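You operate a simulated robot arm through the tools that you are given. There is no shell and no other tool. Be economical: measure what you need, move in short steps, check, and stop when the job is done.

The job below is to be done with a simulated two-armed robot. You get a single attempt, and the scene is never put back.

TASK
On the box side of the long table, fold the striped cloth in half.

The check looks at the end state, three seconds after you hand in, the way a careful person would. Anything else that was tipped, shoved, dropped, spilled or broken makes it a failure. Flat cloth is picked up by pressing the open fingertips on it (5 to 10 N) and closing them slowly along it; thin cloth reads only 2 to 8 mm in the jaws.

THE ROBOT
Two 7-joint arms with two-finger parallel grippers on one trunk, on a base that drives. Base frame: it is fixed to the floor where the robot stands at the start and does not move with it; the origin is under the middle of the robot, x ahead of it, y to its left, z up. Lengths are in m, angles in rad, forces in N, time in s.
The left shoulder is at the start at [0.07, 0.134, 1.101], the right one opposite. Places, roughly: box side of the long table [0.5, 0.4, 0.8]. Payload 1.57 kg a hand.
The TCP of each hand is the grasp point between the finger pads, 0.03 m short of the fingertips. In the tool frame z runs along the fingers and y along their closing line. Largest opening 0.08 m; finger width 0.017, thickness 0.012; the body of the gripper, 0.04 by 0.082 m, starts 0.08 m behind the TCP.
Orientation is that of the tool frame in the base frame, as a unit quaternion [w, x, y, z]. With the fingers straight down and closing along the base's y, the tool's x points along the base's -x, its y along +y and its z along -z.

THE INTERFACE
- The arms move only by the tool servo_tool. It takes "left_motion", "right_motion" or both (then of equal length, played together; a hand with none holds still); each is a list of rows, each a list of 6 numbers: the shift along the tool's x, y, z in mm, then the turn, a rotation vector about the tool's x, y, z in rad. In form: [[dx, dy, dz, wx, wy, wz], ...]. A call has 1 to 20 rows; each row shifts and turns the commanded pose from where the row before left it, along the tool's axes as they then stand. "left_grip" and "right_grip" are, for a hand that has rows, the gripper command, from -1 (shut) to 1 (fully open), values between in proportion, set as the call begins (left out, the last holds). Rows are played at 5 a second. More than 0.05 m and 0.15 rad between two rows, or a gripper value outside its range, and nothing of the call is played. A pose out of reach is approached as far as the arm can. The call stops where the force on the tool passes 40 N (or 10 N more than at its start, if that is more) or the arm is blocked; 0.2 s more then pass. Each finger travels about 0.153 m/s and halts on what it meets, pressing with about 27 N; the grip force reading is that of the motor and also rises with nothing between the fingers. The clock runs only during rows and for 0.2 s after the last one: add rows that do not move to give the fingers time. The reply holds the time, the measured pose of the TCP, the force on the tool along the base axes, the opening and the grip force, in the units named above and with some noise.
- Cameras (640 x 400 px; columns grow to the right, rows downward): "scene" is now at [0.1264, -0.0102, 1.3092]; the picture's right is [-0.15, -0.99, 0.00], its down [-0.75, 0.11, -0.66] and it looks along [0.65, -0.10, -0.75] (base axes); focal length 274 px, centre (320, 200). "left" rides on the left gripper at [0.072, 0.007, -0.122] in its tool frame; the picture's right is [-0.09, 1.00, 0.00], its down [-0.84, -0.08, -0.54] and it looks along [-0.54, -0.05, 0.84] (tool axes); focal length 238 px, centre (320, 200). "right" rides on the right gripper at [0.072, -0.007, -0.122] in its tool frame; the picture's right is [0.09, 1.00, 0.00], its down [-0.84, 0.08, -0.54] and it looks along [-0.54, 0.05, 0.84] (tool axes); focal length 238 px, centre (320, 200). There is no depth. A picture from a camera that has moved, and an enlarged one, comes with that camera's place and axes in the base frame and with its lens.
- get_image(camera): a new picture of that camera. The clock stands still meanwhile.
- move_column(by): slides the trunk up (or, below 0, down) by that many m; the arms and the scene camera ride with it, the base frame stays. It gives what a move gives, with no picture.
- base_move(legs): drives the robot by 1 to 6 legs, each [ahead, left, turn to the left] in m, m and rad, along the robot's own axes; the way and the turn of a leg run together, so that a leg with both is an arc; at most 1.5 m and 3.142 rad a leg. The arms and the cameras ride along, it lands a little off, and it stops where it bumps. It gives what a move gives.
- pan_tilt(pan, tilt): turns the head with the scene camera to pan (to the left, within 1.501 rad either way) and tilt (down, from -0.506 to 1.204), counted from straight ahead of the robot. It gives what a move gives.
- inspect(camera, box): a new picture of the part [left, top, right, bottom] of that camera's present view, enlarged. The clock stands still meanwhile.
- close_job(): hands the job in; it is judged then, once.

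Work in short steps. Places have to be worked out from the pictures, the camera data and where the tool is seen: move nearer, look again, correct. Check each grasp and each placing, and mend what went wrong. You have 120 turns and 108 pictures in all, those below and enlarged ones among them. Open the grippers and draw the arms clear of the work before you hand the job in, unless the task says otherwise; then end with one line.

The tools are called after "Call:" as a command line: name --argument value ..., lists and objects as JSON in quotes. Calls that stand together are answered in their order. servo_tool: Moves the arms, as the interface text tells. Its arguments: {"type":"object","properties":{"left_motion":{"type":"array","items":{"type":"array","items":{"type":"number"}}},"left_grip":{"type":"number"},"right_motion":{"type":"array","items":{"type":"array","items":{"type":"number"}}},"right_grip":{"type":"number"}},"required":[]} The other tools are called the same way: move_column (by) slides the trunk up or down; base_move (legs) drives the base; pan_tilt (pan, tilt) turns the head that bears the scene camera; get_image (camera) takes a picture; inspect (camera, box) takes an enlarged picture of a part of a camera's view; close_job () hands the job in.

At the start:

```text
time_s: 0.0
left_tool_pos: [0.4677, 0.2504, 1.0451]
left_ee_rot: [0.0, -0.001, 1.0, 0.0]
left_force: [-0.8, -0.3, -0.6]
left_width: 0.0801
left_finger_force: 0.0
right_tool_pos: [0.454, -0.1962, 0.972]
right_ee_rot: [0.001, 0.0, 1.0, -0.001]
right_force: [0.8, -0.4, 0.0]
right_width: 0.0801
right_finger_force: 0.0
trunk travel left (down, up): [-0.675, 0.265]
robot x, y, heading: [0.0019, -0.0007, 0.003]
head pan, tilt: [-0.147, 0.853]
```

scene: 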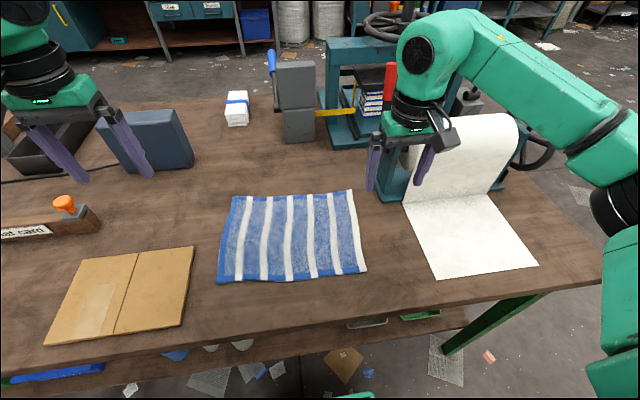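
right: 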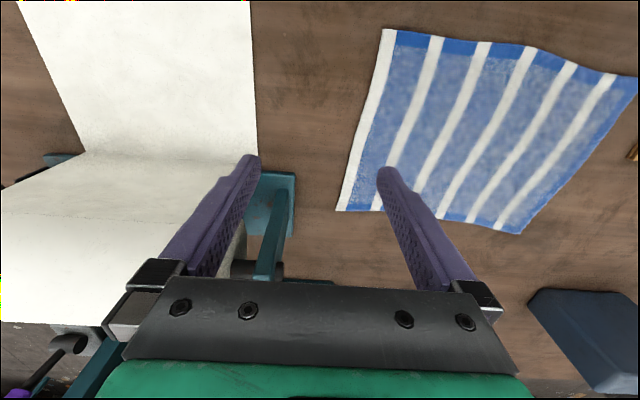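
left: 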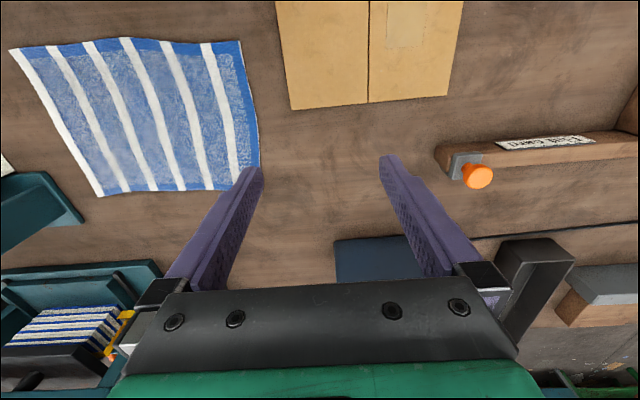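

The striped cloth in view lies near (0.5, 0.0), and the box side is roughly (0.5, 0.4). I'll look to the left to see whether another cloth is there.

Call:
pan_tilt --pan 0.8 --tilt 0.75

Call:
get_image --camera "scene"

```text
time_s: 1.2
left_tool_pos: [0.4686, 0.2504, 1.0442]
left_ee_rot: [0.0, -0.001, 1.0, 0.0]
left_force: [0.0, 0.0, -0.3]
left_width: 0.08
left_finger_force: 0.0
right_tool_pos: [0.4555, -0.1954, 0.9718]
right_ee_rot: [0.0, 0.0, 1.0, -0.001]
right_force: [-0.1, -0.4, -0.6]
right_width: 0.0799
right_finger_force: 0.1
trunk travel left (down, up): [-0.675, 0.265]
robot x, y, heading: [-0.0026, 0.0016, -0.001]
head pan, tilt: [0.799, 0.75]
```

```text
104 pictures are left
camera scene: at [0.1071, 0.0604, 1.3175], right [0.72, -0.7, 0.0], down [-0.48, -0.49, -0.73], along [0.51, 0.52, -0.68], focal length 274 px, centre (320, 200)
```

scene: 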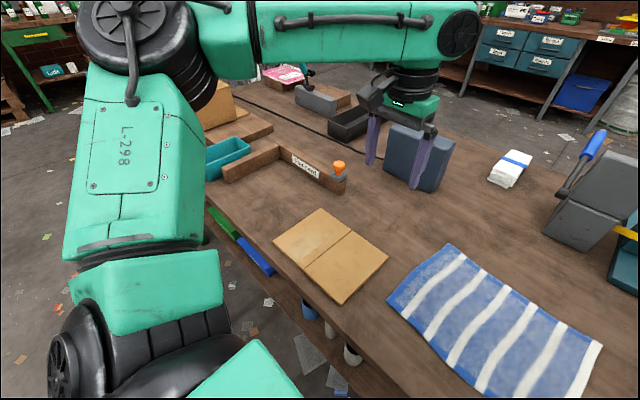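

Only one striped cloth is on this table, spanning roughly x 0.39–0.65 and y −0.17–0.17. I plan to fold the near edge onto the far edge with both hands, so I'm checking the near side and the clearance first.

Call:
pan_tilt --pan 0.0 --tilt 1.0

Call:
get_image --camera "scene"

```text
time_s: 2.4
left_tool_pos: [0.4678, 0.25, 1.046]
left_ee_rot: [0.0, -0.002, 1.0, 0.0]
left_force: [-0.5, 0.4, -1.1]
left_width: 0.0799
left_finger_force: 0.0
right_tool_pos: [0.4549, -0.1943, 0.9721]
right_ee_rot: [0.001, 0.0, 1.0, 0.0]
right_force: [0.5, 0.2, -0.3]
right_width: 0.08
right_finger_force: 0.1
trunk travel left (down, up): [-0.675, 0.265]
robot x, y, heading: [0.0031, 0.0028, -0.001]
head pan, tilt: [0.0, 1.0]
```

```text
103 pictures are left
camera scene: at [0.1189, 0.0012, 1.2984], right [0.0, -1.0, 0.0], down [-0.84, 0.0, -0.54], along [0.54, 0.0, -0.84], focal length 274 px, centre (320, 200)
```

scene: 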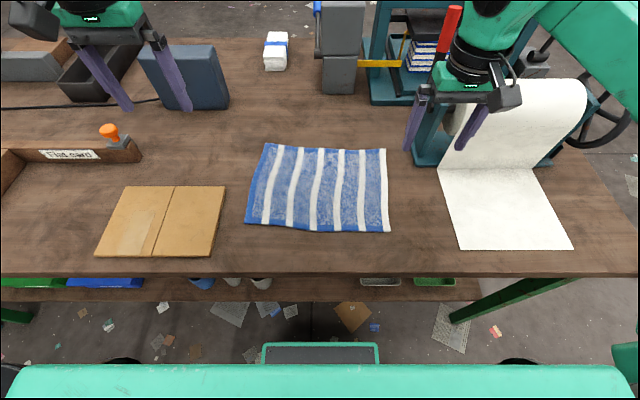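

Refined corners: far-left (0.648, 0.148), far-right (0.633, −0.177), near-right (0.389, −0.151), near-left (0.408, 0.165). The table edge is at x≈0.294. I'll draw the right hand away from the press and then drive 0.05 m ahead for reach.

Call:
servo_tool --right_motion '[[20, 10, 0, 0, 0, 0], [20, 10, 0, 0, 0, 0], [20, 10, 0, 0, 0, 0], [20, 10, 0, 0, 0, 0], [10, 0, 0, 0, 0, 0]]' --left_motion '[[20, -15, 20, 0, 0, 0], [20, -15, 20, 0, 0, 0], [20, -15, 20, 0, 0, 0], [20, -15, 10, 0, 0, 0], [10, -10, 0, 0, 0, 0]]'

Call:
base_move --legs '[[0.05, 0, 0]]'

Call:
get_image --camera "scene"

Call:
get_image --camera "left"

Call:
get_image --camera "right"

```text
time_s: 3.6
left_tool_pos: [0.3786, 0.1789, 0.9744]
left_ee_rot: [0.001, -0.001, 1.0, 0.0]
left_force: [-0.5, -0.3, 0.2]
left_width: 0.08
left_finger_force: 0.1
right_tool_pos: [0.3634, -0.156, 0.9715]
right_ee_rot: [0.0, 0.0, 1.0, 0.0]
right_force: [-0.2, -0.4, 0.1]
right_width: 0.0801
right_finger_force: 0.0
trunk travel left (down, up): [-0.675, 0.265]
robot x, y, heading: [0.0001, 0.0032, -0.002]
head pan, tilt: [0.0, 1.0]
```

```text
time_s: 4.5
left_tool_pos: [0.4247, 0.1788, 0.9757]
left_ee_rot: [0.001, 0.0, 1.0, 0.0]
left_force: [0.3, 0.3, 0.0]
left_width: 0.0798
left_finger_force: 0.2
right_tool_pos: [0.4106, -0.1548, 0.9721]
right_ee_rot: [0.002, 0.0, 1.0, 0.001]
right_force: [0.8, 0.0, 1.1]
right_width: 0.08
right_finger_force: 0.0
trunk travel left (down, up): [-0.675, 0.265]
robot x, y, heading: [0.0457, 0.0037, -0.001]
head pan, tilt: [0.0, 1.0]
```

```text
102 pictures are left
camera scene: at [0.1641, 0.0012, 1.2987], right [0.0, -1.0, 0.0], down [-0.84, 0.0, -0.54], along [0.54, 0.0, -0.84], focal length 274 px, centre (320, 200)
```

scene: 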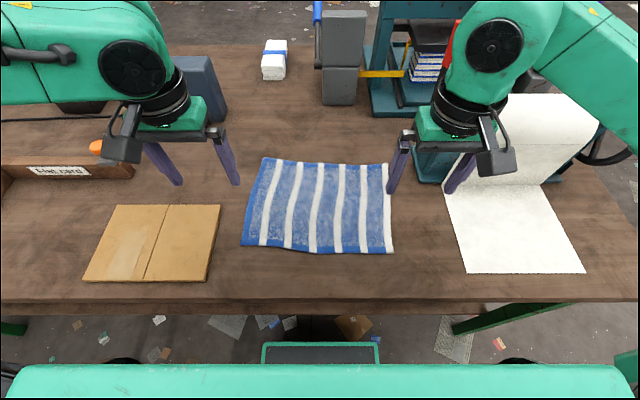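

```text
101 pictures are left
camera left: at [0.3528, 0.1847, 1.0975], right [0.09, 1.0, 0.0], down [0.83, -0.08, 0.55], along [0.54, -0.05, -0.84], focal length 238 px, centre (320, 200)
```

left: 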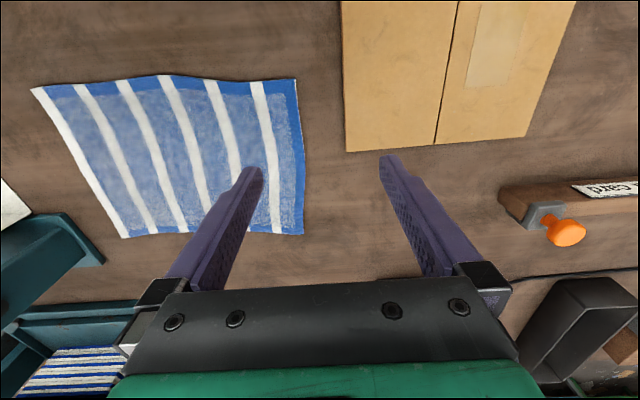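

```text
100 pictures are left
camera right: at [0.338, -0.1626, 1.0945], right [-0.09, 1.0, 0.0], down [0.84, 0.08, 0.54], along [0.54, 0.05, -0.84], focal length 238 px, centre (320, 200)
```

right: 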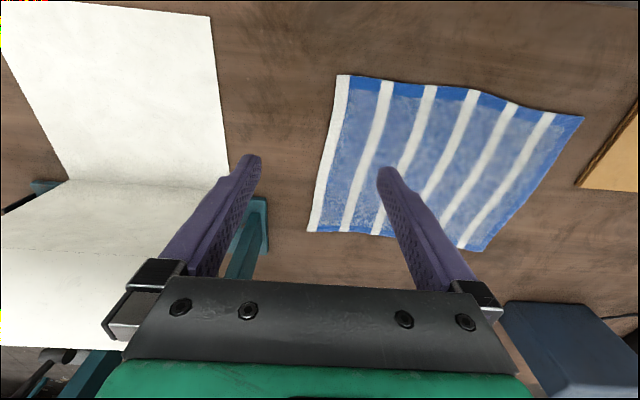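

Comparing the scene and wrist views gives a table height nearer z≈0.80. That puts the cloth corners at NL (0.378, 0.154), NR (0.363, −0.135), FL (0.604, 0.135) and FR (0.588, −0.155). I'll bring both hands above the near corners with a partial opening and look.

Call:
servo_tool --left_motion '[[10, -14, 20, 0, 0, 0], [10, -14, 20, 0, 0, 0], [10, -13, 25, 0, 0, 0], [11, -13, 25, 0, 0, 0], [0, 0, 16, 0, 0, 0], [0, 0, 0, 0, 0, 0]]' --right_motion '[[10, 12, 20, 0, 0, 0], [10, 12, 20, 0, 0, 0], [10, 12, 25, 0, 0, 0], [9, 11, 25, 0, 0, 0], [0, 0, 12, 0, 0, 0], [0, 0, 0, 0, 0, 0]]' --left_grip -0.2 --right_grip -0.2

Call:
get_image --camera "left"

Call:
get_image --camera "right"

Call:
get_image --camera "scene"

```text
time_s: 5.9
left_tool_pos: [0.3858, 0.1247, 0.8679]
left_ee_rot: [0.001, 0.0, 1.0, 0.0]
left_force: [-0.1, 0.3, 0.0]
left_width: 0.0323
left_finger_force: 0.1
right_tool_pos: [0.3745, -0.1065, 0.8687]
right_ee_rot: [0.0, -0.001, 1.0, 0.0]
right_force: [-0.3, -0.1, -0.1]
right_width: 0.032
right_finger_force: 0.1
trunk travel left (down, up): [-0.675, 0.265]
robot x, y, heading: [0.0489, 0.0041, -0.004]
head pan, tilt: [0.0, 1.0]
```

```text
99 pictures are left
camera left: at [0.3146, 0.1297, 0.9899], right [0.09, 1.0, 0.0], down [0.84, -0.08, 0.54], along [0.54, -0.05, -0.84], focal length 238 px, centre (320, 200)
```

left: 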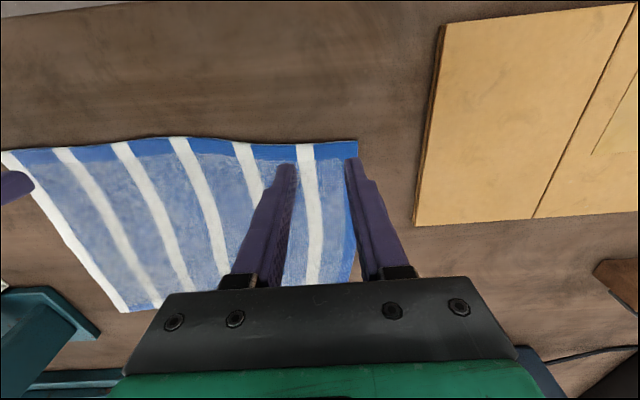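

```text
98 pictures are left
camera right: at [0.3015, -0.1147, 0.9914], right [-0.09, 1.0, 0.0], down [0.84, 0.08, 0.54], along [0.54, 0.05, -0.84], focal length 238 px, centre (320, 200)
```

right: 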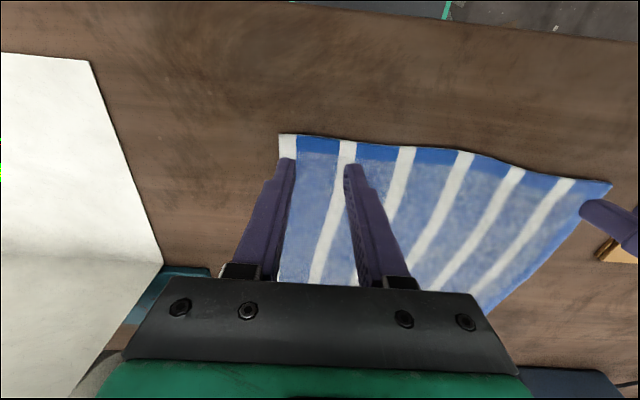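

```text
97 pictures are left
camera scene: at [0.1667, 0.0011, 1.2984], right [0.0, -1.0, 0.0], down [-0.84, 0.0, -0.54], along [0.54, 0.0, -0.84], focal length 274 px, centre (320, 200)
```

scene: 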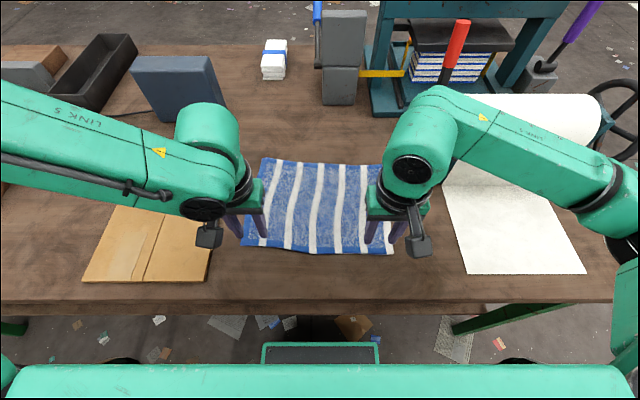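

Corners re-measure at NL (0.381, 0.154) and NR (0.364, −0.142), so the fingertips sit properly over the near border. I'll nudge in slightly and descend gently toward contact.

Call:
servo_tool --left_motion '[[2, -5, 10, 0, 0, 0], [0, 0, 10, 0, 0, 0], [0, 0, 8, 0, 0, 0], [0, 0, 4, 0, 0, 0], [0, 0, 0, 0, 0, 0]]' --right_motion '[[4, 0, 10, 0, 0, 0], [0, 0, 10, 0, 0, 0], [0, 0, 8, 0, 0, 0], [0, 0, 4, 0, 0, 0], [0, 0, 0, 0, 0, 0]]'

```text
time_s: 7.1
left_tool_pos: [0.3851, 0.1194, 0.8365]
left_ee_rot: [0.001, -0.001, 1.0, 0.0]
left_force: [-0.6, 0.1, -0.1]
left_width: 0.032
left_finger_force: 0.1
right_tool_pos: [0.3696, -0.109, 0.8373]
right_ee_rot: [0.0, 0.0, 1.0, 0.0]
right_force: [-0.7, 0.3, -0.6]
right_width: 0.0318
right_finger_force: 0.1
trunk travel left (down, up): [-0.675, 0.265]
robot x, y, heading: [0.0483, -0.0018, -0.002]
head pan, tilt: [0.0, 1.0]
```

No contact yet at TCP z≈0.837, so I continue in small steps.

Call:
servo_tool --left_motion '[[0, 0, 2, 0, 0, 0], [0, 0, 2, 0, 0, 0], [0, 0, 2, 0, 0, 0], [0, 0, 0, 0, 0, 0]]' --right_motion '[[0, 0, 2, 0, 0, 0], [0, 0, 2, 0, 0, 0], [0, 0, 2, 0, 0, 0], [0, 0, 0, 0, 0, 0]]'

Call:
get_image --camera "left"

```text
time_s: 8.1
left_tool_pos: [0.3843, 0.1195, 0.8331]
left_ee_rot: [0.003, 0.0, 1.0, 0.0]
left_force: [3.2, -1.5, 21.1]
left_width: 0.0316
left_finger_force: 0.1
right_tool_pos: [0.369, -0.1076, 0.8322]
right_ee_rot: [0.002, 0.001, 1.0, 0.002]
right_force: [4.1, 0.3, 15.0]
right_width: 0.0319
right_finger_force: 0.0
trunk travel left (down, up): [-0.675, 0.265]
robot x, y, heading: [0.0479, 0.0002, 0.001]
head pan, tilt: [0.0, 1.0]
```

```text
96 pictures are left
camera left: at [0.3115, 0.1253, 0.9543], right [0.09, 1.0, 0.0], down [0.83, -0.08, 0.55], along [0.55, -0.05, -0.84], focal length 238 px, centre (320, 200)
```

left: 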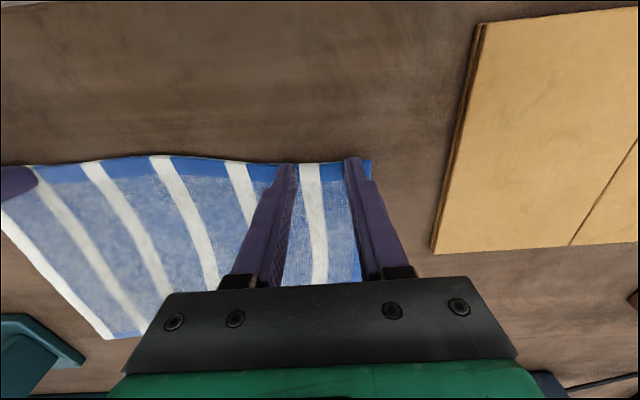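

Contact at about z 0.833, with 21 N and 15 N, which is too much. I'll ease off into the 5–10 N range.

Call:
servo_tool --left_motion '[[0, 0, -1.8, 0, 0, 0], [0, 0, 0, 0, 0, 0]]' --right_motion '[[0, 0, -1.2, 0, 0, 0], [0, 0, 0, 0, 0, 0]]'

```text
time_s: 8.7
left_tool_pos: [0.3841, 0.1205, 0.832]
left_ee_rot: [0.002, 0.0, 1.0, 0.001]
left_force: [3.4, -2.5, 15.5]
left_width: 0.0317
left_finger_force: 0.1
right_tool_pos: [0.3684, -0.1093, 0.832]
right_ee_rot: [0.001, -0.001, 1.0, 0.0]
right_force: [2.1, 1.4, 9.9]
right_width: 0.032
right_finger_force: 0.1
trunk travel left (down, up): [-0.675, 0.265]
robot x, y, heading: [0.0522, -0.0022, -0.001]
head pan, tilt: [0.0, 1.0]
```

Right is at 10 N and left at 15 N. I'll lift the left by 2 mm more and start closing slowly.

Call:
servo_tool --left_motion '[[0, 0, -2.0, 0, 0, 0], [0, 0, 0, 0, 0, 0]]' --right_motion '[[0, 0, -0.4, 0, 0, 0], [0, 0, 0, 0, 0, 0]]'

Call:
servo_tool --left_motion '[[0, 0, 0, 0, 0, 0]]' --right_motion '[[0, 0, 0, 0, 0, 0]]' --left_grip -0.35 --right_grip -0.35

Call:
servo_tool --left_motion '[[0, 0, 0, 0, 0, 0]]' --right_motion '[[0, 0, 0, 0, 0, 0]]' --left_grip -0.5 --right_grip -0.5

Call:
get_image --camera "left"

Call:
get_image --camera "right"

```text
time_s: 9.3
left_tool_pos: [0.3824, 0.121, 0.8345]
left_ee_rot: [0.0, -0.001, 1.0, 0.001]
left_force: [0.0, -1.2, 1.5]
left_width: 0.0322
left_finger_force: 0.1
right_tool_pos: [0.3692, -0.1084, 0.8326]
right_ee_rot: [0.0, 0.0, 1.0, -0.001]
right_force: [-1.2, -1.4, 7.6]
right_width: 0.0321
right_finger_force: 0.0
trunk travel left (down, up): [-0.675, 0.265]
robot x, y, heading: [0.0481, -0.0015, 0.0]
head pan, tilt: [0.0, 1.0]
```

```text
time_s: 9.7
left_tool_pos: [0.3831, 0.1208, 0.834]
left_ee_rot: [0.001, -0.001, 1.0, 0.0]
left_force: [0.3, 0.0, 1.6]
left_width: 0.0247
left_finger_force: 0.1
right_tool_pos: [0.3688, -0.1084, 0.8341]
right_ee_rot: [0.0, 0.001, 1.0, 0.0]
right_force: [-0.5, -0.2, 7.0]
right_width: 0.0247
right_finger_force: 0.0
trunk travel left (down, up): [-0.675, 0.265]
robot x, y, heading: [0.0521, 0.0019, 0.002]
head pan, tilt: [0.0, 1.0]
```

```text
time_s: 10.1
left_tool_pos: [0.3833, 0.1216, 0.8345]
left_ee_rot: [0.0, -0.001, 1.0, 0.001]
left_force: [-0.5, 0.8, 1.1]
left_width: 0.0193
left_finger_force: 0.1
right_tool_pos: [0.37, -0.1077, 0.833]
right_ee_rot: [0.001, 0.001, 1.0, 0.0]
right_force: [-0.4, 0.1, 5.5]
right_width: 0.0186
right_finger_force: 0.0
trunk travel left (down, up): [-0.675, 0.265]
robot x, y, heading: [0.0453, 0.0059, -0.004]
head pan, tilt: [0.0, 1.0]
```

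```text
95 pictures are left
camera left: at [0.3116, 0.1264, 0.9566], right [0.09, 1.0, 0.0], down [0.84, -0.08, 0.54], along [0.54, -0.05, -0.84], focal length 238 px, centre (320, 200)
```

left: 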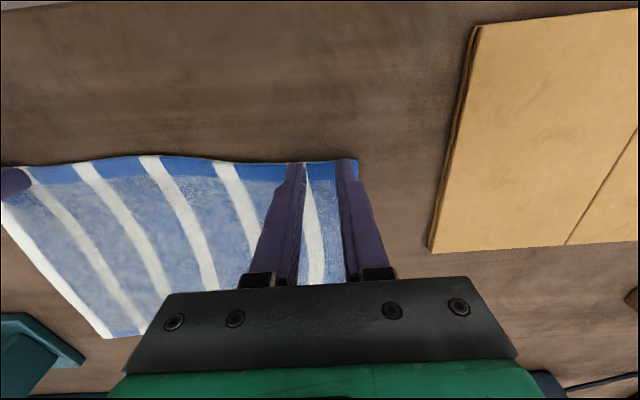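

```text
94 pictures are left
camera right: at [0.2969, -0.1153, 0.9553], right [-0.09, 1.0, 0.0], down [0.84, 0.08, 0.54], along [0.54, 0.05, -0.84], focal length 238 px, centre (320, 200)
```

right: 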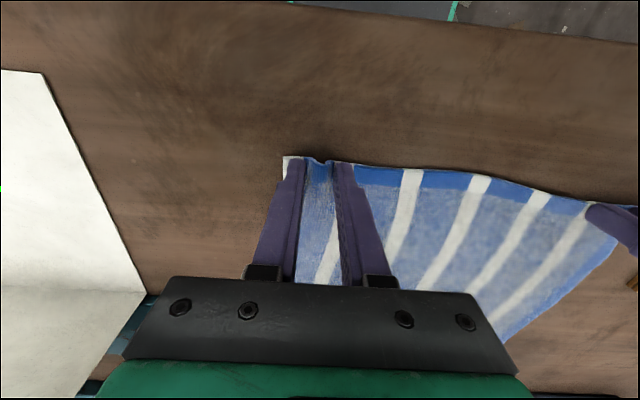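

Right is buckling into a ridge and the left is partly gathering at low force. I'll press the left 1 mm more and close on.

Call:
servo_tool --left_motion '[[0, 0, 1.2, 0, 0, 0]]' --right_motion '[[0, 0, 0.3, 0, 0, 0]]' --left_grip -0.62 --right_grip -0.62

Call:
servo_tool --left_motion '[[0, 0, 0, 0, 0, 0]]' --right_motion '[[0, 0, 0, 0, 0, 0]]' --left_grip -0.75 --right_grip -0.75

Call:
servo_tool --left_motion '[[0, 0, 0, 0, 0, 0], [0, 0, 0, 0, 0, 0]]' --right_motion '[[0, 0, 0, 0, 0, 0], [0, 0, 0, 0, 0, 0]]' --left_grip -0.88 --right_grip -0.88

Call:
servo_tool --left_motion '[[0, 0, 0, 0, 0, 0], [0, 0, 0, 0, 0, 0]]' --right_motion '[[0, 0, 0, 0, 0, 0], [0, 0, 0, 0, 0, 0]]' --left_grip -1 --right_grip -1

Call:
get_image --camera "left"

Call:
get_image --camera "right"

```text
time_s: 10.5
left_tool_pos: [0.3831, 0.1209, 0.8342]
left_ee_rot: [0.002, 0.0, 1.0, 0.0]
left_force: [-0.3, 1.0, 2.7]
left_width: 0.0139
left_finger_force: 0.0
right_tool_pos: [0.3702, -0.1082, 0.8323]
right_ee_rot: [0.001, 0.0, 1.0, 0.0]
right_force: [0.0, -1.4, 10.7]
right_width: 0.014
right_finger_force: 0.1
trunk travel left (down, up): [-0.675, 0.265]
robot x, y, heading: [0.0521, -0.0003, -0.002]
head pan, tilt: [0.0, 1.0]
```

```text
time_s: 10.9
left_tool_pos: [0.3817, 0.1188, 0.8334]
left_ee_rot: [0.001, 0.0, 1.0, 0.001]
left_force: [0.8, 0.1, 3.6]
left_width: 0.0081
left_finger_force: 0.0
right_tool_pos: [0.369, -0.1068, 0.8331]
right_ee_rot: [0.001, 0.0, 1.0, -0.001]
right_force: [0.7, -0.3, 11.3]
right_width: 0.0106
right_finger_force: 0.1
trunk travel left (down, up): [-0.675, 0.265]
robot x, y, heading: [0.0473, 0.0012, 0.0]
head pan, tilt: [0.0, 1.0]
```

```text
time_s: 11.5
left_tool_pos: [0.3825, 0.1193, 0.8337]
left_ee_rot: [0.0, 0.0, 1.0, 0.0]
left_force: [-0.1, -0.5, 3.7]
left_width: 0.0031
left_finger_force: 0.1
right_tool_pos: [0.3699, -0.1077, 0.8327]
right_ee_rot: [0.0, 0.001, 1.0, 0.0]
right_force: [0.3, 1.0, 12.5]
right_width: 0.0061
right_finger_force: 25.6
trunk travel left (down, up): [-0.675, 0.265]
robot x, y, heading: [0.0484, -0.0017, 0.001]
head pan, tilt: [0.0, 1.0]
```

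```text
time_s: 12.1
left_tool_pos: [0.3823, 0.1205, 0.8337]
left_ee_rot: [0.001, 0.0, 1.0, 0.001]
left_force: [-0.5, 0.4, 4.2]
left_width: 0.0
left_finger_force: 21.4
right_tool_pos: [0.3695, -0.1076, 0.833]
right_ee_rot: [0.001, 0.0, 1.0, 0.0]
right_force: [1.6, -0.7, 13.0]
right_width: 0.0062
right_finger_force: 26.4
trunk travel left (down, up): [-0.675, 0.265]
robot x, y, heading: [0.0498, -0.001, -0.0]
head pan, tilt: [0.0, 1.0]
```

```text
93 pictures are left
camera left: at [0.3112, 0.1258, 0.9556], right [0.09, 1.0, 0.0], down [0.84, -0.08, 0.54], along [0.54, -0.05, -0.84], focal length 238 px, centre (320, 200)
```

left: 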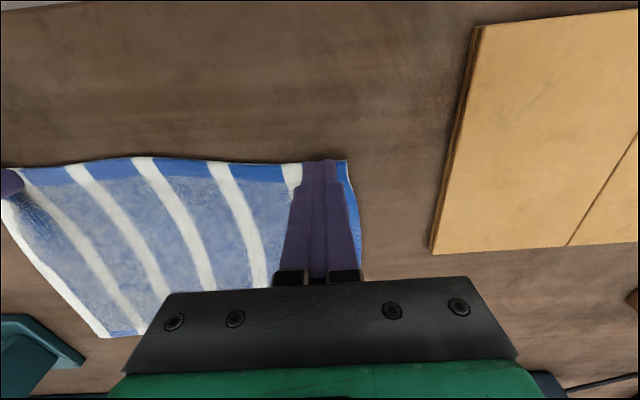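

```text
92 pictures are left
camera right: at [0.2968, -0.1151, 0.9548], right [-0.09, 1.0, 0.0], down [0.84, 0.08, 0.54], along [0.54, 0.05, -0.84], focal length 238 px, centre (320, 200)
```

right: 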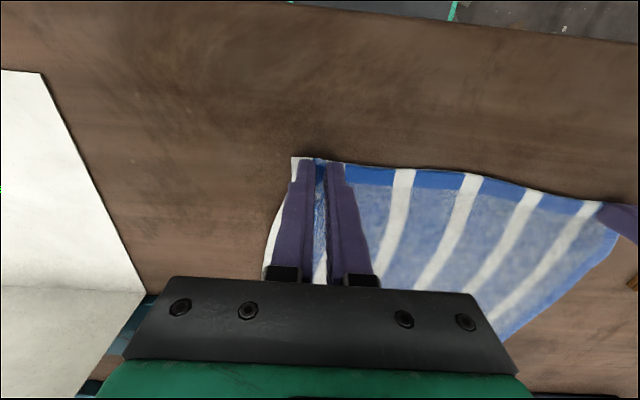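

The right hand holds cloth at 6.2 mm, but the left slipped to 0 with too little pressure. I'll reopen the left a touch above, shift inward and press again at about 8–10 N.

Call:
servo_tool --left_motion '[[0, 0, -8, 0, 0, 0], [0, -10, 0, 0, 0, 0], [0, 0, 0, 0, 0, 0], [0, 0, 6, 0, 0, 0], [0, 0, 2.5, 0, 0, 0], [0, 0, 0, 0, 0, 0]]' --left_grip -0.2

```text
time_s: 13.5
left_tool_pos: [0.3838, 0.1103, 0.8334]
left_ee_rot: [0.002, -0.001, 1.0, 0.0]
left_force: [-1.3, -0.2, 9.2]
left_width: 0.0322
left_finger_force: 0.1
right_tool_pos: [0.369, -0.1071, 0.833]
right_ee_rot: [0.001, 0.0, 1.0, 0.001]
right_force: [2.5, 0.1, 12.0]
right_width: 0.006
right_finger_force: 25.8
trunk travel left (down, up): [-0.675, 0.265]
robot x, y, heading: [0.0453, -0.002, -0.001]
head pan, tilt: [0.0, 1.0]
```

The left now presses at 9 N, so I close it slowly.

Call:
servo_tool --left_motion '[[0, 0, 0.4, 0, 0, 0]]' --left_grip -0.35

Call:
servo_tool --left_motion '[[0, 0, 0, 0, 0, 0]]' --left_grip -0.5

Call:
servo_tool --left_motion '[[0, 0, 0, 0, 0, 0]]' --left_grip -0.62

Call:
servo_tool --left_motion '[[0, 0, 0, 0, 0, 0]]' --left_grip -0.75

Call:
servo_tool --left_motion '[[0, 0, 0, 0, 0, 0], [0, 0, 0, 0, 0, 0]]' --left_grip -1

Call:
get_image --camera "left"

```text
time_s: 13.9
left_tool_pos: [0.3832, 0.1093, 0.8337]
left_ee_rot: [0.002, 0.0, 1.0, 0.0]
left_force: [0.3, -2.4, 11.4]
left_width: 0.025
left_finger_force: 0.0
right_tool_pos: [0.3694, -0.1083, 0.8322]
right_ee_rot: [0.0, 0.0, 1.0, 0.0]
right_force: [3.4, 2.8, 10.8]
right_width: 0.006
right_finger_force: 25.9
trunk travel left (down, up): [-0.675, 0.265]
robot x, y, heading: [0.0505, 0.0031, 0.005]
head pan, tilt: [0.0, 1.0]
```

```text
time_s: 14.3
left_tool_pos: [0.3841, 0.1083, 0.8332]
left_ee_rot: [0.001, 0.0, 1.0, -0.001]
left_force: [1.2, -3.3, 13.5]
left_width: 0.0198
left_finger_force: 0.1
right_tool_pos: [0.3681, -0.1087, 0.8329]
right_ee_rot: [0.001, 0.0, 1.0, 0.001]
right_force: [2.1, 4.0, 11.7]
right_width: 0.006
right_finger_force: 26.2
trunk travel left (down, up): [-0.675, 0.265]
robot x, y, heading: [0.0483, 0.0005, -0.001]
head pan, tilt: [0.0, 1.0]
```

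```text
time_s: 14.7
left_tool_pos: [0.3824, 0.1097, 0.8339]
left_ee_rot: [0.002, 0.0, 1.0, 0.0]
left_force: [0.8, -5.0, 15.2]
left_width: 0.0161
left_finger_force: 0.5
right_tool_pos: [0.3687, -0.1083, 0.8331]
right_ee_rot: [0.0, 0.0, 1.0, 0.001]
right_force: [3.6, 4.5, 11.5]
right_width: 0.0062
right_finger_force: 25.8
trunk travel left (down, up): [-0.675, 0.265]
robot x, y, heading: [0.0475, 0.0031, 0.0]
head pan, tilt: [0.0, 1.0]
```

```text
time_s: 15.1
left_tool_pos: [0.3835, 0.1099, 0.8318]
left_ee_rot: [0.002, 0.0, 1.0, 0.0]
left_force: [0.0, -6.6, 14.6]
left_width: 0.0113
left_finger_force: 6.9
right_tool_pos: [0.3684, -0.109, 0.8329]
right_ee_rot: [0.001, -0.001, 1.0, 0.0]
right_force: [4.0, 7.4, 10.8]
right_width: 0.0068
right_finger_force: 26.5
trunk travel left (down, up): [-0.675, 0.265]
robot x, y, heading: [0.0483, 0.0021, -0.003]
head pan, tilt: [0.0, 1.0]
```

```text
time_s: 15.7
left_tool_pos: [0.3836, 0.109, 0.8326]
left_ee_rot: [0.002, 0.001, 1.0, -0.001]
left_force: [0.8, -11.3, 15.7]
left_width: 0.0046
left_finger_force: 25.2
right_tool_pos: [0.3688, -0.1079, 0.8323]
right_ee_rot: [0.001, 0.001, 1.0, 0.001]
right_force: [1.8, 10.2, 9.3]
right_width: 0.0066
right_finger_force: 26.1
trunk travel left (down, up): [-0.675, 0.265]
robot x, y, heading: [0.047, -0.0034, 0.0]
head pan, tilt: [0.0, 1.0]
```

```text
91 pictures are left
camera left: at [0.3113, 0.1149, 0.9548], right [0.09, 1.0, 0.0], down [0.83, -0.08, 0.55], along [0.54, -0.05, -0.84], focal length 238 px, centre (320, 200)
```

left: 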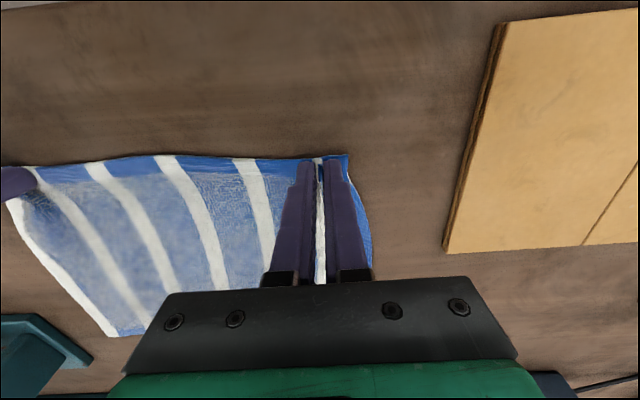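

Both hands hold cloth now at 4.6 and 6.6 mm. There is about 10 N of tension between them, so I'll relax inward by 3–4 mm each while lifting slightly.

Call:
servo_tool --left_motion '[[0, -3, -3, 0, 0, 0], [0, -1, -6, 0, 0, 0], [0, 0, -10, 0, 0, 0], [0, 0, -10, 0, 0, 0], [0, 0, 0, 0, 0, 0]]' --right_motion '[[0, 3, -3, 0, 0, 0], [0, 1, -6, 0, 0, 0], [0, 0, -10, 0, 0, 0], [0, 0, -10, 0, 0, 0], [0, 0, 0, 0, 0, 0]]'

Call:
get_image --camera "left"

Call:
get_image --camera "right"

Call:
get_image --camera "scene"

```text
time_s: 16.9
left_tool_pos: [0.3845, 0.1065, 0.8606]
left_ee_rot: [0.0, 0.0, 1.0, 0.0]
left_force: [0.9, -2.9, -0.2]
left_width: 0.0044
left_finger_force: 24.8
right_tool_pos: [0.3705, -0.1043, 0.8621]
right_ee_rot: [0.0, 0.0, 1.0, 0.0]
right_force: [-0.1, 2.9, 0.8]
right_width: 0.006
right_finger_force: 26.0
trunk travel left (down, up): [-0.675, 0.265]
robot x, y, heading: [0.0508, 0.0007, -0.002]
head pan, tilt: [0.0, 1.0]
```

```text
90 pictures are left
camera left: at [0.3125, 0.1122, 0.9834], right [0.09, 1.0, 0.0], down [0.84, -0.08, 0.54], along [0.54, -0.05, -0.84], focal length 238 px, centre (320, 200)
```

left: 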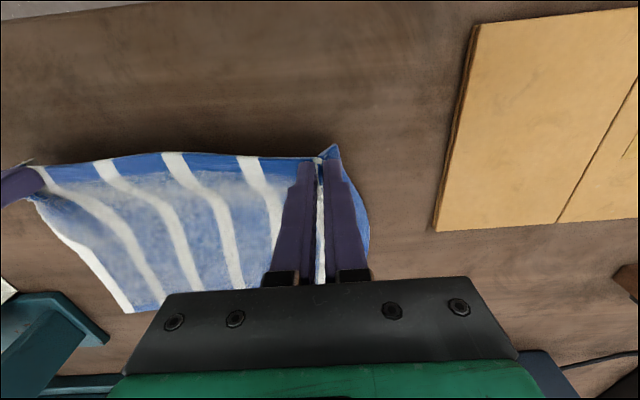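

```text
89 pictures are left
camera right: at [0.2978, -0.1112, 0.9842], right [-0.09, 1.0, 0.0], down [0.84, 0.08, 0.54], along [0.54, 0.05, -0.84], focal length 238 px, centre (320, 200)
```

right: 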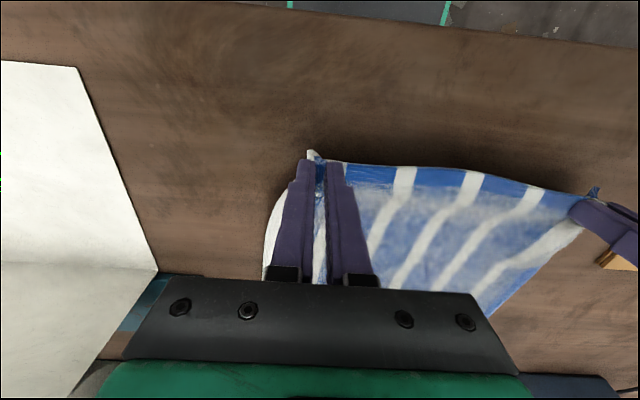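

```text
88 pictures are left
camera scene: at [0.1673, 0.001, 1.2984], right [0.0, -1.0, 0.0], down [-0.84, 0.0, -0.54], along [0.54, 0.0, -0.84], focal length 274 px, centre (320, 200)
```

scene: 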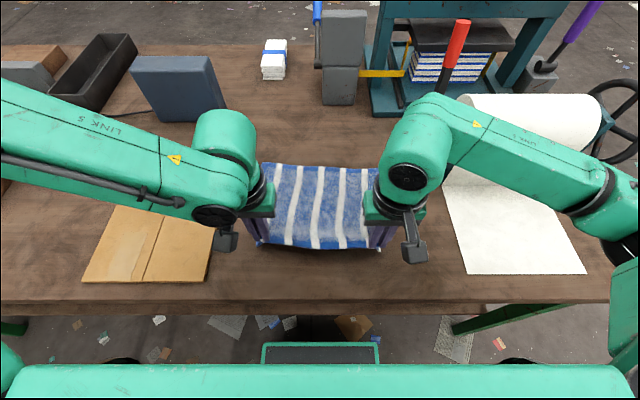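

Both near corners are lifted cleanly. Now I carry them up and over in an arc toward the far edge, leaning the hands slightly so the edge turns over. I'll stop part way to look.

Call:
servo_tool --left_motion '[[-10, 0, -20, 0, 0, 0], [-20, -1, -20, 0, 0, 0], [-25, -1, -20, 0, 0.1, 0], [-23.9, -1, -12.4, 0, 0.1, 0], [-29.4, -2, -6, 0, 0.1, 0], [-30.1, -2, -4.1, 0, 0.1, 0], [-31.5, -2, -2.5, 0, 0, 0], [0, 0, 0, 0, 0, 0]]' --right_motion '[[-10, 0, -20, 0, 0, 0], [-20, -1, -20, 0, 0, 0], [-25, -1, -20, 0, 0.1, 0], [-23.9, -1, -12.4, 0, 0.1, 0], [-29.4, -2, -6, 0, 0.1, 0], [-30.1, -2, -4.1, 0, 0.1, 0], [-31.5, -2, -2.5, 0, 0, 0], [0, 0, 0, 0, 0, 0]]'

Call:
get_image --camera "left"

Call:
get_image --camera "scene"

```text
time_s: 18.7
left_tool_pos: [0.4859, 0.1505, 0.9308]
left_ee_rot: [-0.199, 0.0, 0.98, -0.001]
left_force: [-0.1, -0.7, -0.8]
left_width: 0.0042
left_finger_force: 24.3
left hand out of reach, approached as far as the arm can: row 5, 6, 7
right_tool_pos: [0.5403, -0.1105, 0.9189]
right_ee_rot: [-0.199, -0.001, 0.98, -0.001]
right_force: [0.3, 0.2, -0.1]
right_width: 0.0
right_finger_force: 21.6
trunk travel left (down, up): [-0.675, 0.265]
robot x, y, heading: [0.0483, -0.003, -0.001]
head pan, tilt: [0.0, 1.0]
```

```text
87 pictures are left
camera left: at [0.4673, 0.1567, 1.0709], right [0.08, 1.0, -0.04], down [0.98, -0.08, 0.18], along [0.17, -0.05, -0.98], focal length 238 px, centre (320, 200)
```

left: 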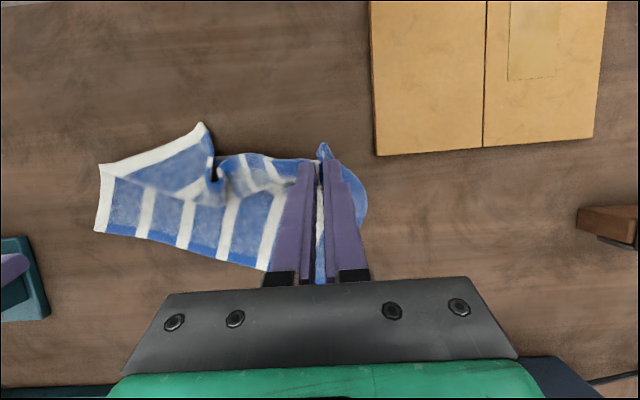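

```text
86 pictures are left
camera scene: at [0.1669, 0.0027, 1.2984], right [0.0, -1.0, 0.0], down [-0.84, 0.0, -0.54], along [0.54, 0.0, -0.84], focal length 274 px, centre (320, 200)
```

scene: 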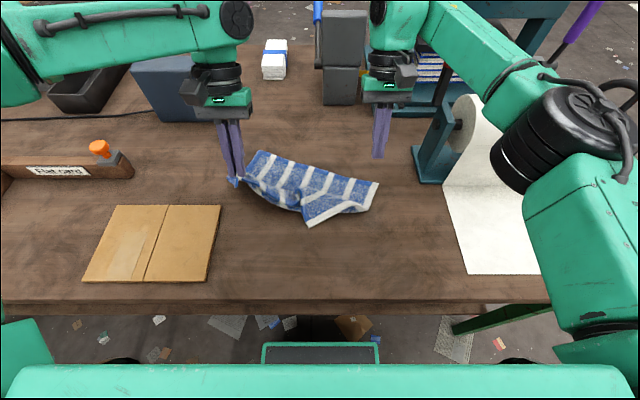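

The left arm ran out of reach with the tilt and swerved, pulling the cloth out of the right hand. I'll untilt both hands and see where the left stands, then relay the cloth and redo the fold without tilt.

Call:
servo_tool --left_motion '[[0, 0, 0, 0, -0.1, 0], [0, 0, 0, 0, -0.1, 0], [0, 0, 0, 0, -0.1, 0], [0, 0, 0, 0, -0.1, 0], [0, 0, 0, 0, 0, 0]]' --right_motion '[[0, 0, -10, 0, -0.1, 0], [0, 0, -10, 0, -0.1, 0], [0, 0, 0, 0, -0.1, 0], [0, 0, 0, 0, -0.1, 0], [0, 0, 0, 0, 0, 0]]'

```text
time_s: 19.9
left_tool_pos: [0.487, 0.1514, 0.9313]
left_ee_rot: [0.001, 0.0, 1.0, 0.0]
left_force: [-0.3, -0.5, 0.9]
left_width: 0.0041
left_finger_force: 24.8
right_tool_pos: [0.5476, -0.1136, 0.9365]
right_ee_rot: [0.001, 0.0, 1.0, 0.0]
right_force: [-0.1, -0.1, 0.3]
right_width: 0.0
right_finger_force: 20.9
trunk travel left (down, up): [-0.675, 0.265]
robot x, y, heading: [0.0502, 0.0002, -0.002]
head pan, tilt: [0.0, 1.0]
```

Tools are vertical again. The left hand carries its corner back to the near-left starting place, slightly outward to spread the cloth, while the right backs off.

Call:
servo_tool --left_motion '[[20, -3, 0, 0, 0, 0], [20, -3, 0, 0, 0, 0], [20, -3, 10, 0, 0, 0], [20, -3, 20, 0, 0, 0], [20, 0, 25, 0, 0, 0], [8, 0, 20, 0, 0, 0], [0, 0, 10, 0, 0, 0], [0, 0, 0, 0, 0, 0]]' --right_motion '[[25, -10, -10, 0, 0, 0], [25, -15, -10, 0, 0, 0], [25, -15, 0, 0, 0, 0], [25, -15, 0, 0, 0, 0], [25, -15, 0, 0, 0, 0], [20, -15, 0, 0, 0, 0], [0, 0, 0, 0, 0, 0], [0, 0, 0, 0, 0, 0]]' --right_grip -0.2

Call:
get_image --camera "scene"

Call:
get_image --camera "right"

```text
time_s: 21.7
left_tool_pos: [0.3827, 0.1364, 0.8555]
left_ee_rot: [0.0, -0.001, 1.0, 0.0]
left_force: [-0.4, 0.5, -0.3]
left_width: 0.004
left_finger_force: 24.9
left hand out of reach, approached as far as the arm can: row 6
right_tool_pos: [0.4023, -0.1979, 0.9553]
right_ee_rot: [0.0, -0.001, 1.0, 0.001]
right_force: [-0.5, -0.3, -1.0]
right_width: 0.0322
right_finger_force: 0.1
trunk travel left (down, up): [-0.675, 0.265]
robot x, y, heading: [0.0442, 0.0002, 0.002]
head pan, tilt: [0.0, 1.0]
```

```text
85 pictures are left
camera scene: at [0.1668, 0.0005, 1.2984], right [0.0, -1.0, 0.0], down [-0.84, 0.0, -0.54], along [0.54, 0.0, -0.84], focal length 274 px, centre (320, 200)
```

scene: 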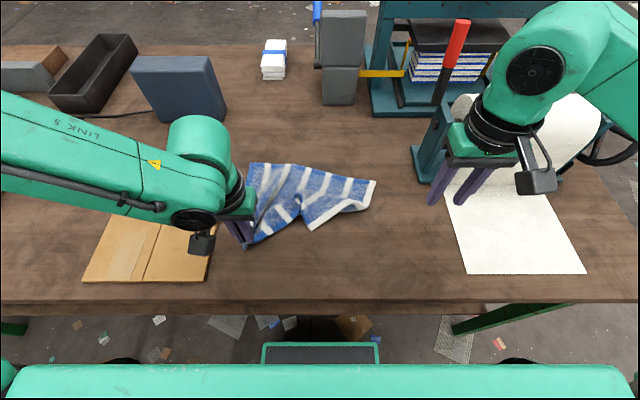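

```text
84 pictures are left
camera right: at [0.3303, -0.2062, 1.0775], right [-0.09, 1.0, 0.0], down [0.84, 0.08, 0.54], along [0.54, 0.05, -0.84], focal length 238 px, centre (320, 200)
```

right: 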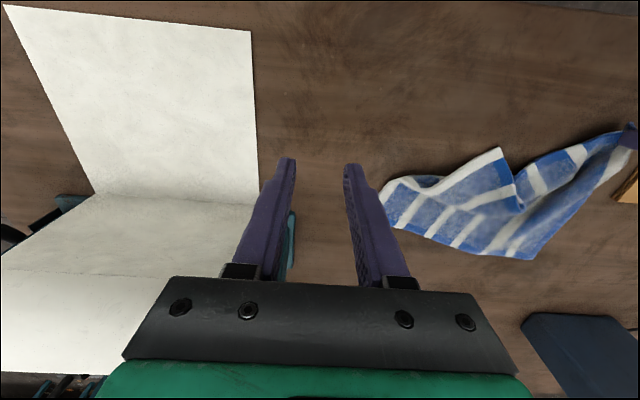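

The near-right corner lies face up near (0.412, 0.015), with the cloth gathered. I'll bring the right hand above it to pinch it and draw it back to its place.

Call:
servo_tool --right_motion '[[-10, 40, 0, 0, 0, 0], [-10, 40, 0, 0, 0, 0], [-6, 40, 10, 0, 0, 0], [-6, 40, 20, 0, 0, 0], [0, 41, 25, 0, 0, 0], [0, 0, 20, 0, 0, 0], [0, 0, 0, 0, 0, 0]]'

Call:
get_image --camera "right"

Call:
get_image --camera "left"

```text
time_s: 23.3
left_tool_pos: [0.3831, 0.1382, 0.8543]
left_ee_rot: [0.001, 0.0, 1.0, -0.001]
left_force: [-0.5, -0.3, -0.4]
left_width: 0.0041
left_finger_force: 24.5
right_tool_pos: [0.4346, 0.0028, 0.8815]
right_ee_rot: [0.0, -0.001, 1.0, 0.0]
right_force: [-0.4, 1.0, -0.5]
right_width: 0.0319
right_finger_force: 0.0
trunk travel left (down, up): [-0.675, 0.265]
robot x, y, heading: [0.0487, -0.0035, 0.003]
head pan, tilt: [0.0, 1.0]
```

```text
83 pictures are left
camera right: at [0.3623, -0.0044, 1.0042], right [-0.09, 1.0, 0.0], down [0.84, 0.08, 0.54], along [0.54, 0.05, -0.84], focal length 238 px, centre (320, 200)
```

right: 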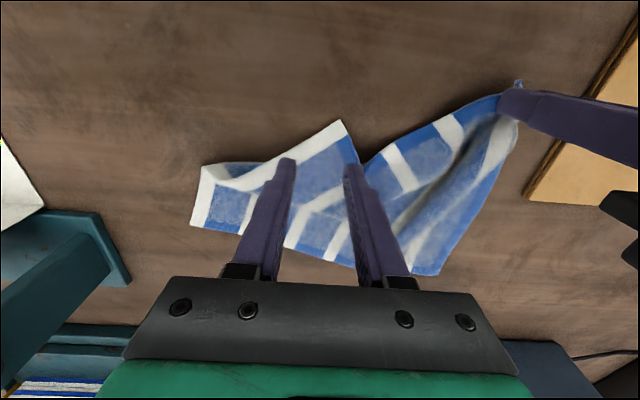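

```text
82 pictures are left
camera left: at [0.3109, 0.1431, 0.9768], right [0.09, 1.0, 0.0], down [0.84, -0.08, 0.54], along [0.54, -0.05, -0.84], focal length 238 px, centre (320, 200)
```

left: 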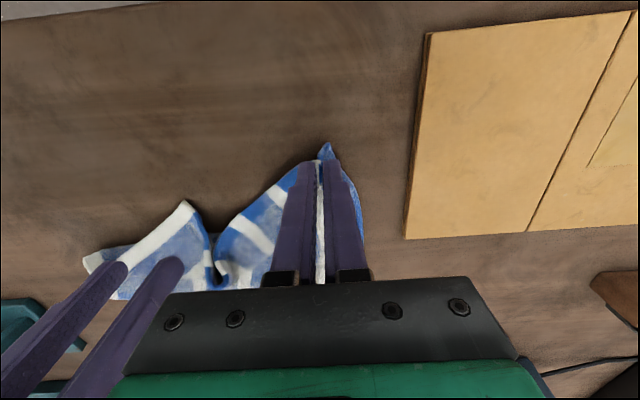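

The corner is at about (0.411, 0.017). I shift slightly towards it and descend to contact.

Call:
servo_tool --right_motion '[[4, 5, 15, 0, 0, 0], [0, 0, 15, 0, 0, 0], [0, 0, 10, 0, 0, 0], [0, 0, 4, 0, 0, 0], [0, 0, 2, 0, 0, 0], [0, 0, 2, 0, 0, 0], [0, 0, 0, 0, 0, 0]]'

```text
time_s: 24.9
left_tool_pos: [0.382, 0.1371, 0.8555]
left_ee_rot: [0.001, 0.0, 1.0, 0.0]
left_force: [-0.1, -0.5, 0.1]
left_width: 0.0043
left_finger_force: 24.7
right_tool_pos: [0.4303, 0.0073, 0.8339]
right_ee_rot: [0.0, 0.0, 1.0, 0.0]
right_force: [-0.6, -0.1, 2.2]
right_width: 0.032
right_finger_force: 0.1
trunk travel left (down, up): [-0.675, 0.265]
robot x, y, heading: [0.0487, -0.0013, -0.0]
head pan, tilt: [0.0, 1.0]
```

Light contact. I press about 1.5 mm more, then close in stages.

Call:
servo_tool --right_motion '[[0, 0, 1.8, 0, 0, 0], [0, 0, 0, 0, 0, 0]]'

Call:
servo_tool --right_motion '[[0, 0, 0, 0, 0, 0]]' --right_grip -0.35

Call:
servo_tool --right_motion '[[0, 0, 0, 0, 0, 0]]' --right_grip -0.5

Call:
servo_tool --right_motion '[[0, 0, 0, 0, 0, 0]]' --right_grip -0.65

Call:
servo_tool --right_motion '[[0, 0, 0, 0, 0, 0]]' --right_grip -0.8

Call:
servo_tool --right_motion '[[0, 0, 0, 0, 0, 0], [0, 0, 0, 0, 0, 0]]' --right_grip -1

Call:
get_image --camera "right"

```text
time_s: 25.5
left_tool_pos: [0.3827, 0.137, 0.8547]
left_ee_rot: [0.0, 0.0, 1.0, -0.001]
left_force: [0.6, 0.1, -0.4]
left_width: 0.0039
left_finger_force: 24.5
right_tool_pos: [0.4294, 0.0071, 0.8323]
right_ee_rot: [0.002, 0.0, 1.0, 0.001]
right_force: [1.9, -0.4, 11.9]
right_width: 0.0317
right_finger_force: 0.1
trunk travel left (down, up): [-0.675, 0.265]
robot x, y, heading: [0.0456, -0.0006, 0.002]
head pan, tilt: [0.0, 1.0]
```

```text
time_s: 25.9
left_tool_pos: [0.3802, 0.1368, 0.8548]
left_ee_rot: [0.001, 0.0, 1.0, 0.0]
left_force: [-0.6, 0.4, 0.7]
left_width: 0.0044
left_finger_force: 24.5
right_tool_pos: [0.43, 0.0073, 0.8331]
right_ee_rot: [0.0, -0.001, 1.0, 0.001]
right_force: [1.3, -0.4, 15.7]
right_width: 0.0237
right_finger_force: 0.1
trunk travel left (down, up): [-0.675, 0.265]
robot x, y, heading: [0.0481, -0.0005, -0.004]
head pan, tilt: [0.0, 1.0]
```

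```text
time_s: 26.3
left_tool_pos: [0.3805, 0.1356, 0.8559]
left_ee_rot: [0.001, 0.0, 1.0, 0.0]
left_force: [0.7, 0.8, -0.1]
left_width: 0.0041
left_finger_force: 25.0
right_tool_pos: [0.4291, 0.0065, 0.8321]
right_ee_rot: [0.001, 0.0, 1.0, 0.001]
right_force: [1.1, -0.1, 15.8]
right_width: 0.017
right_finger_force: 0.0
trunk travel left (down, up): [-0.675, 0.265]
robot x, y, heading: [0.0476, -0.0003, 0.001]
head pan, tilt: [0.0, 1.0]
```

```text
time_s: 26.7
left_tool_pos: [0.3822, 0.1371, 0.8556]
left_ee_rot: [0.003, 0.0, 1.0, 0.0]
left_force: [0.5, 0.4, -1.0]
left_width: 0.0041
left_finger_force: 25.2
right_tool_pos: [0.4287, 0.0077, 0.8337]
right_ee_rot: [0.001, 0.0, 1.0, 0.0]
right_force: [0.6, 0.4, 17.7]
right_width: 0.0117
right_finger_force: 0.1
trunk travel left (down, up): [-0.675, 0.265]
robot x, y, heading: [0.0479, -0.0014, 0.0]
head pan, tilt: [0.0, 1.0]
```

```text
time_s: 27.1
left_tool_pos: [0.3795, 0.1387, 0.856]
left_ee_rot: [0.002, 0.001, 1.0, 0.0]
left_force: [0.5, 0.5, -0.5]
left_width: 0.0043
left_finger_force: 25.2
right_tool_pos: [0.4282, 0.0082, 0.8325]
right_ee_rot: [0.0, 0.0, 1.0, -0.001]
right_force: [0.6, 0.7, 18.0]
right_width: 0.0079
right_finger_force: 0.1
trunk travel left (down, up): [-0.675, 0.265]
robot x, y, heading: [0.0476, -0.0015, -0.005]
head pan, tilt: [0.0, 1.0]
```

```text
time_s: 27.7
left_tool_pos: [0.3806, 0.1381, 0.8562]
left_ee_rot: [0.002, -0.001, 1.0, 0.0]
left_force: [-0.2, 0.2, -0.3]
left_width: 0.0039
left_finger_force: 24.8
right_tool_pos: [0.4285, 0.0079, 0.8319]
right_ee_rot: [0.0, 0.0, 1.0, 0.0]
right_force: [1.0, 0.6, 17.5]
right_width: 0.0042
right_finger_force: 25.2
trunk travel left (down, up): [-0.675, 0.265]
robot x, y, heading: [0.05, -0.0029, 0.0]
head pan, tilt: [0.0, 1.0]
```

```text
81 pictures are left
camera right: at [0.3559, 0.0003, 0.9546], right [-0.09, 1.0, 0.0], down [0.84, 0.08, 0.54], along [0.54, 0.05, -0.84], focal length 238 px, centre (320, 200)
```

right: 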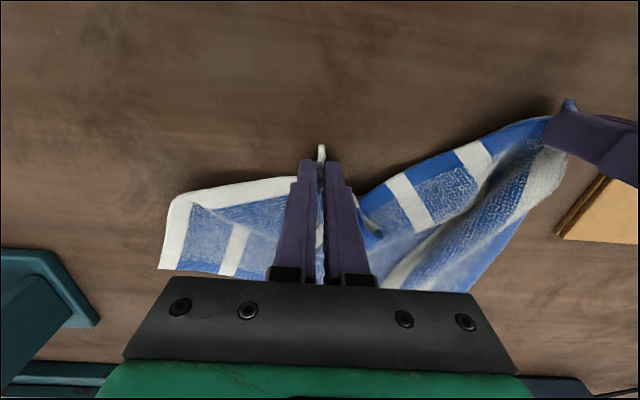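

The right hand holds the corner at 4.2 mm. I lift it and draw it right and nearer to the original corner place to spread the edge.

Call:
servo_tool --right_motion '[[0, 0, -15, 0, 0, 0], [0, -5, -20, 0, 0, 0], [10, -20, -5, 0, 0, 0], [10, -20, 0, 0, 0, 0], [12, -20, 0, 0, 0, 0], [12, -20, 0, 0, 0, 0], [6, -10, 0, 0, 0, 0], [0, 0, 0, 0, 0, 0]]'

Call:
get_image --camera "scene"

Call:
get_image --camera "right"

```text
time_s: 29.5
left_tool_pos: [0.3831, 0.1381, 0.8542]
left_ee_rot: [0.001, -0.001, 1.0, 0.0]
left_force: [0.2, -1.0, 1.2]
left_width: 0.0038
left_finger_force: 24.9
right_tool_pos: [0.3793, -0.0867, 0.8711]
right_ee_rot: [0.0, 0.0, 1.0, 0.0]
right_force: [1.0, 0.6, -0.1]
right_width: 0.0039
right_finger_force: 24.6
trunk travel left (down, up): [-0.675, 0.265]
robot x, y, heading: [0.0495, -0.0011, -0.001]
head pan, tilt: [0.0, 1.0]
```

```text
80 pictures are left
camera scene: at [0.1673, 0.0013, 1.2984], right [0.0, -1.0, 0.0], down [-0.84, 0.0, -0.54], along [0.54, 0.0, -0.84], focal length 274 px, centre (320, 200)
```

scene: 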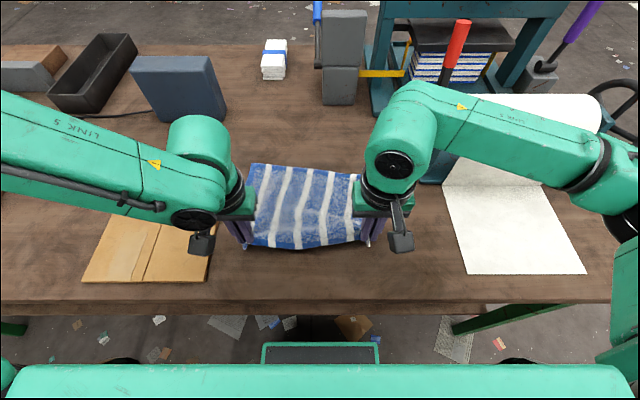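

```text
79 pictures are left
camera right: at [0.307, -0.0943, 0.9933], right [-0.09, 1.0, 0.0], down [0.84, 0.08, 0.54], along [0.54, 0.05, -0.84], focal length 238 px, centre (320, 200)
```

right: 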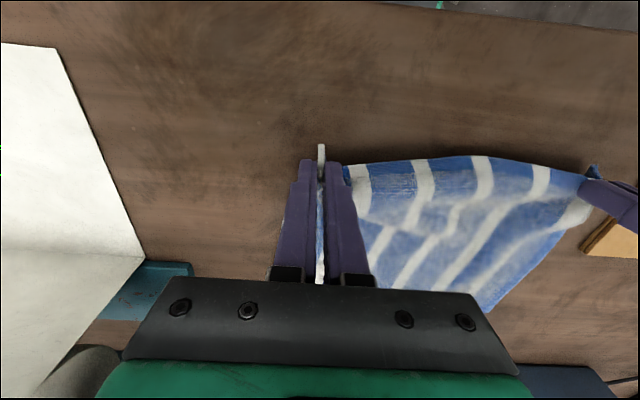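

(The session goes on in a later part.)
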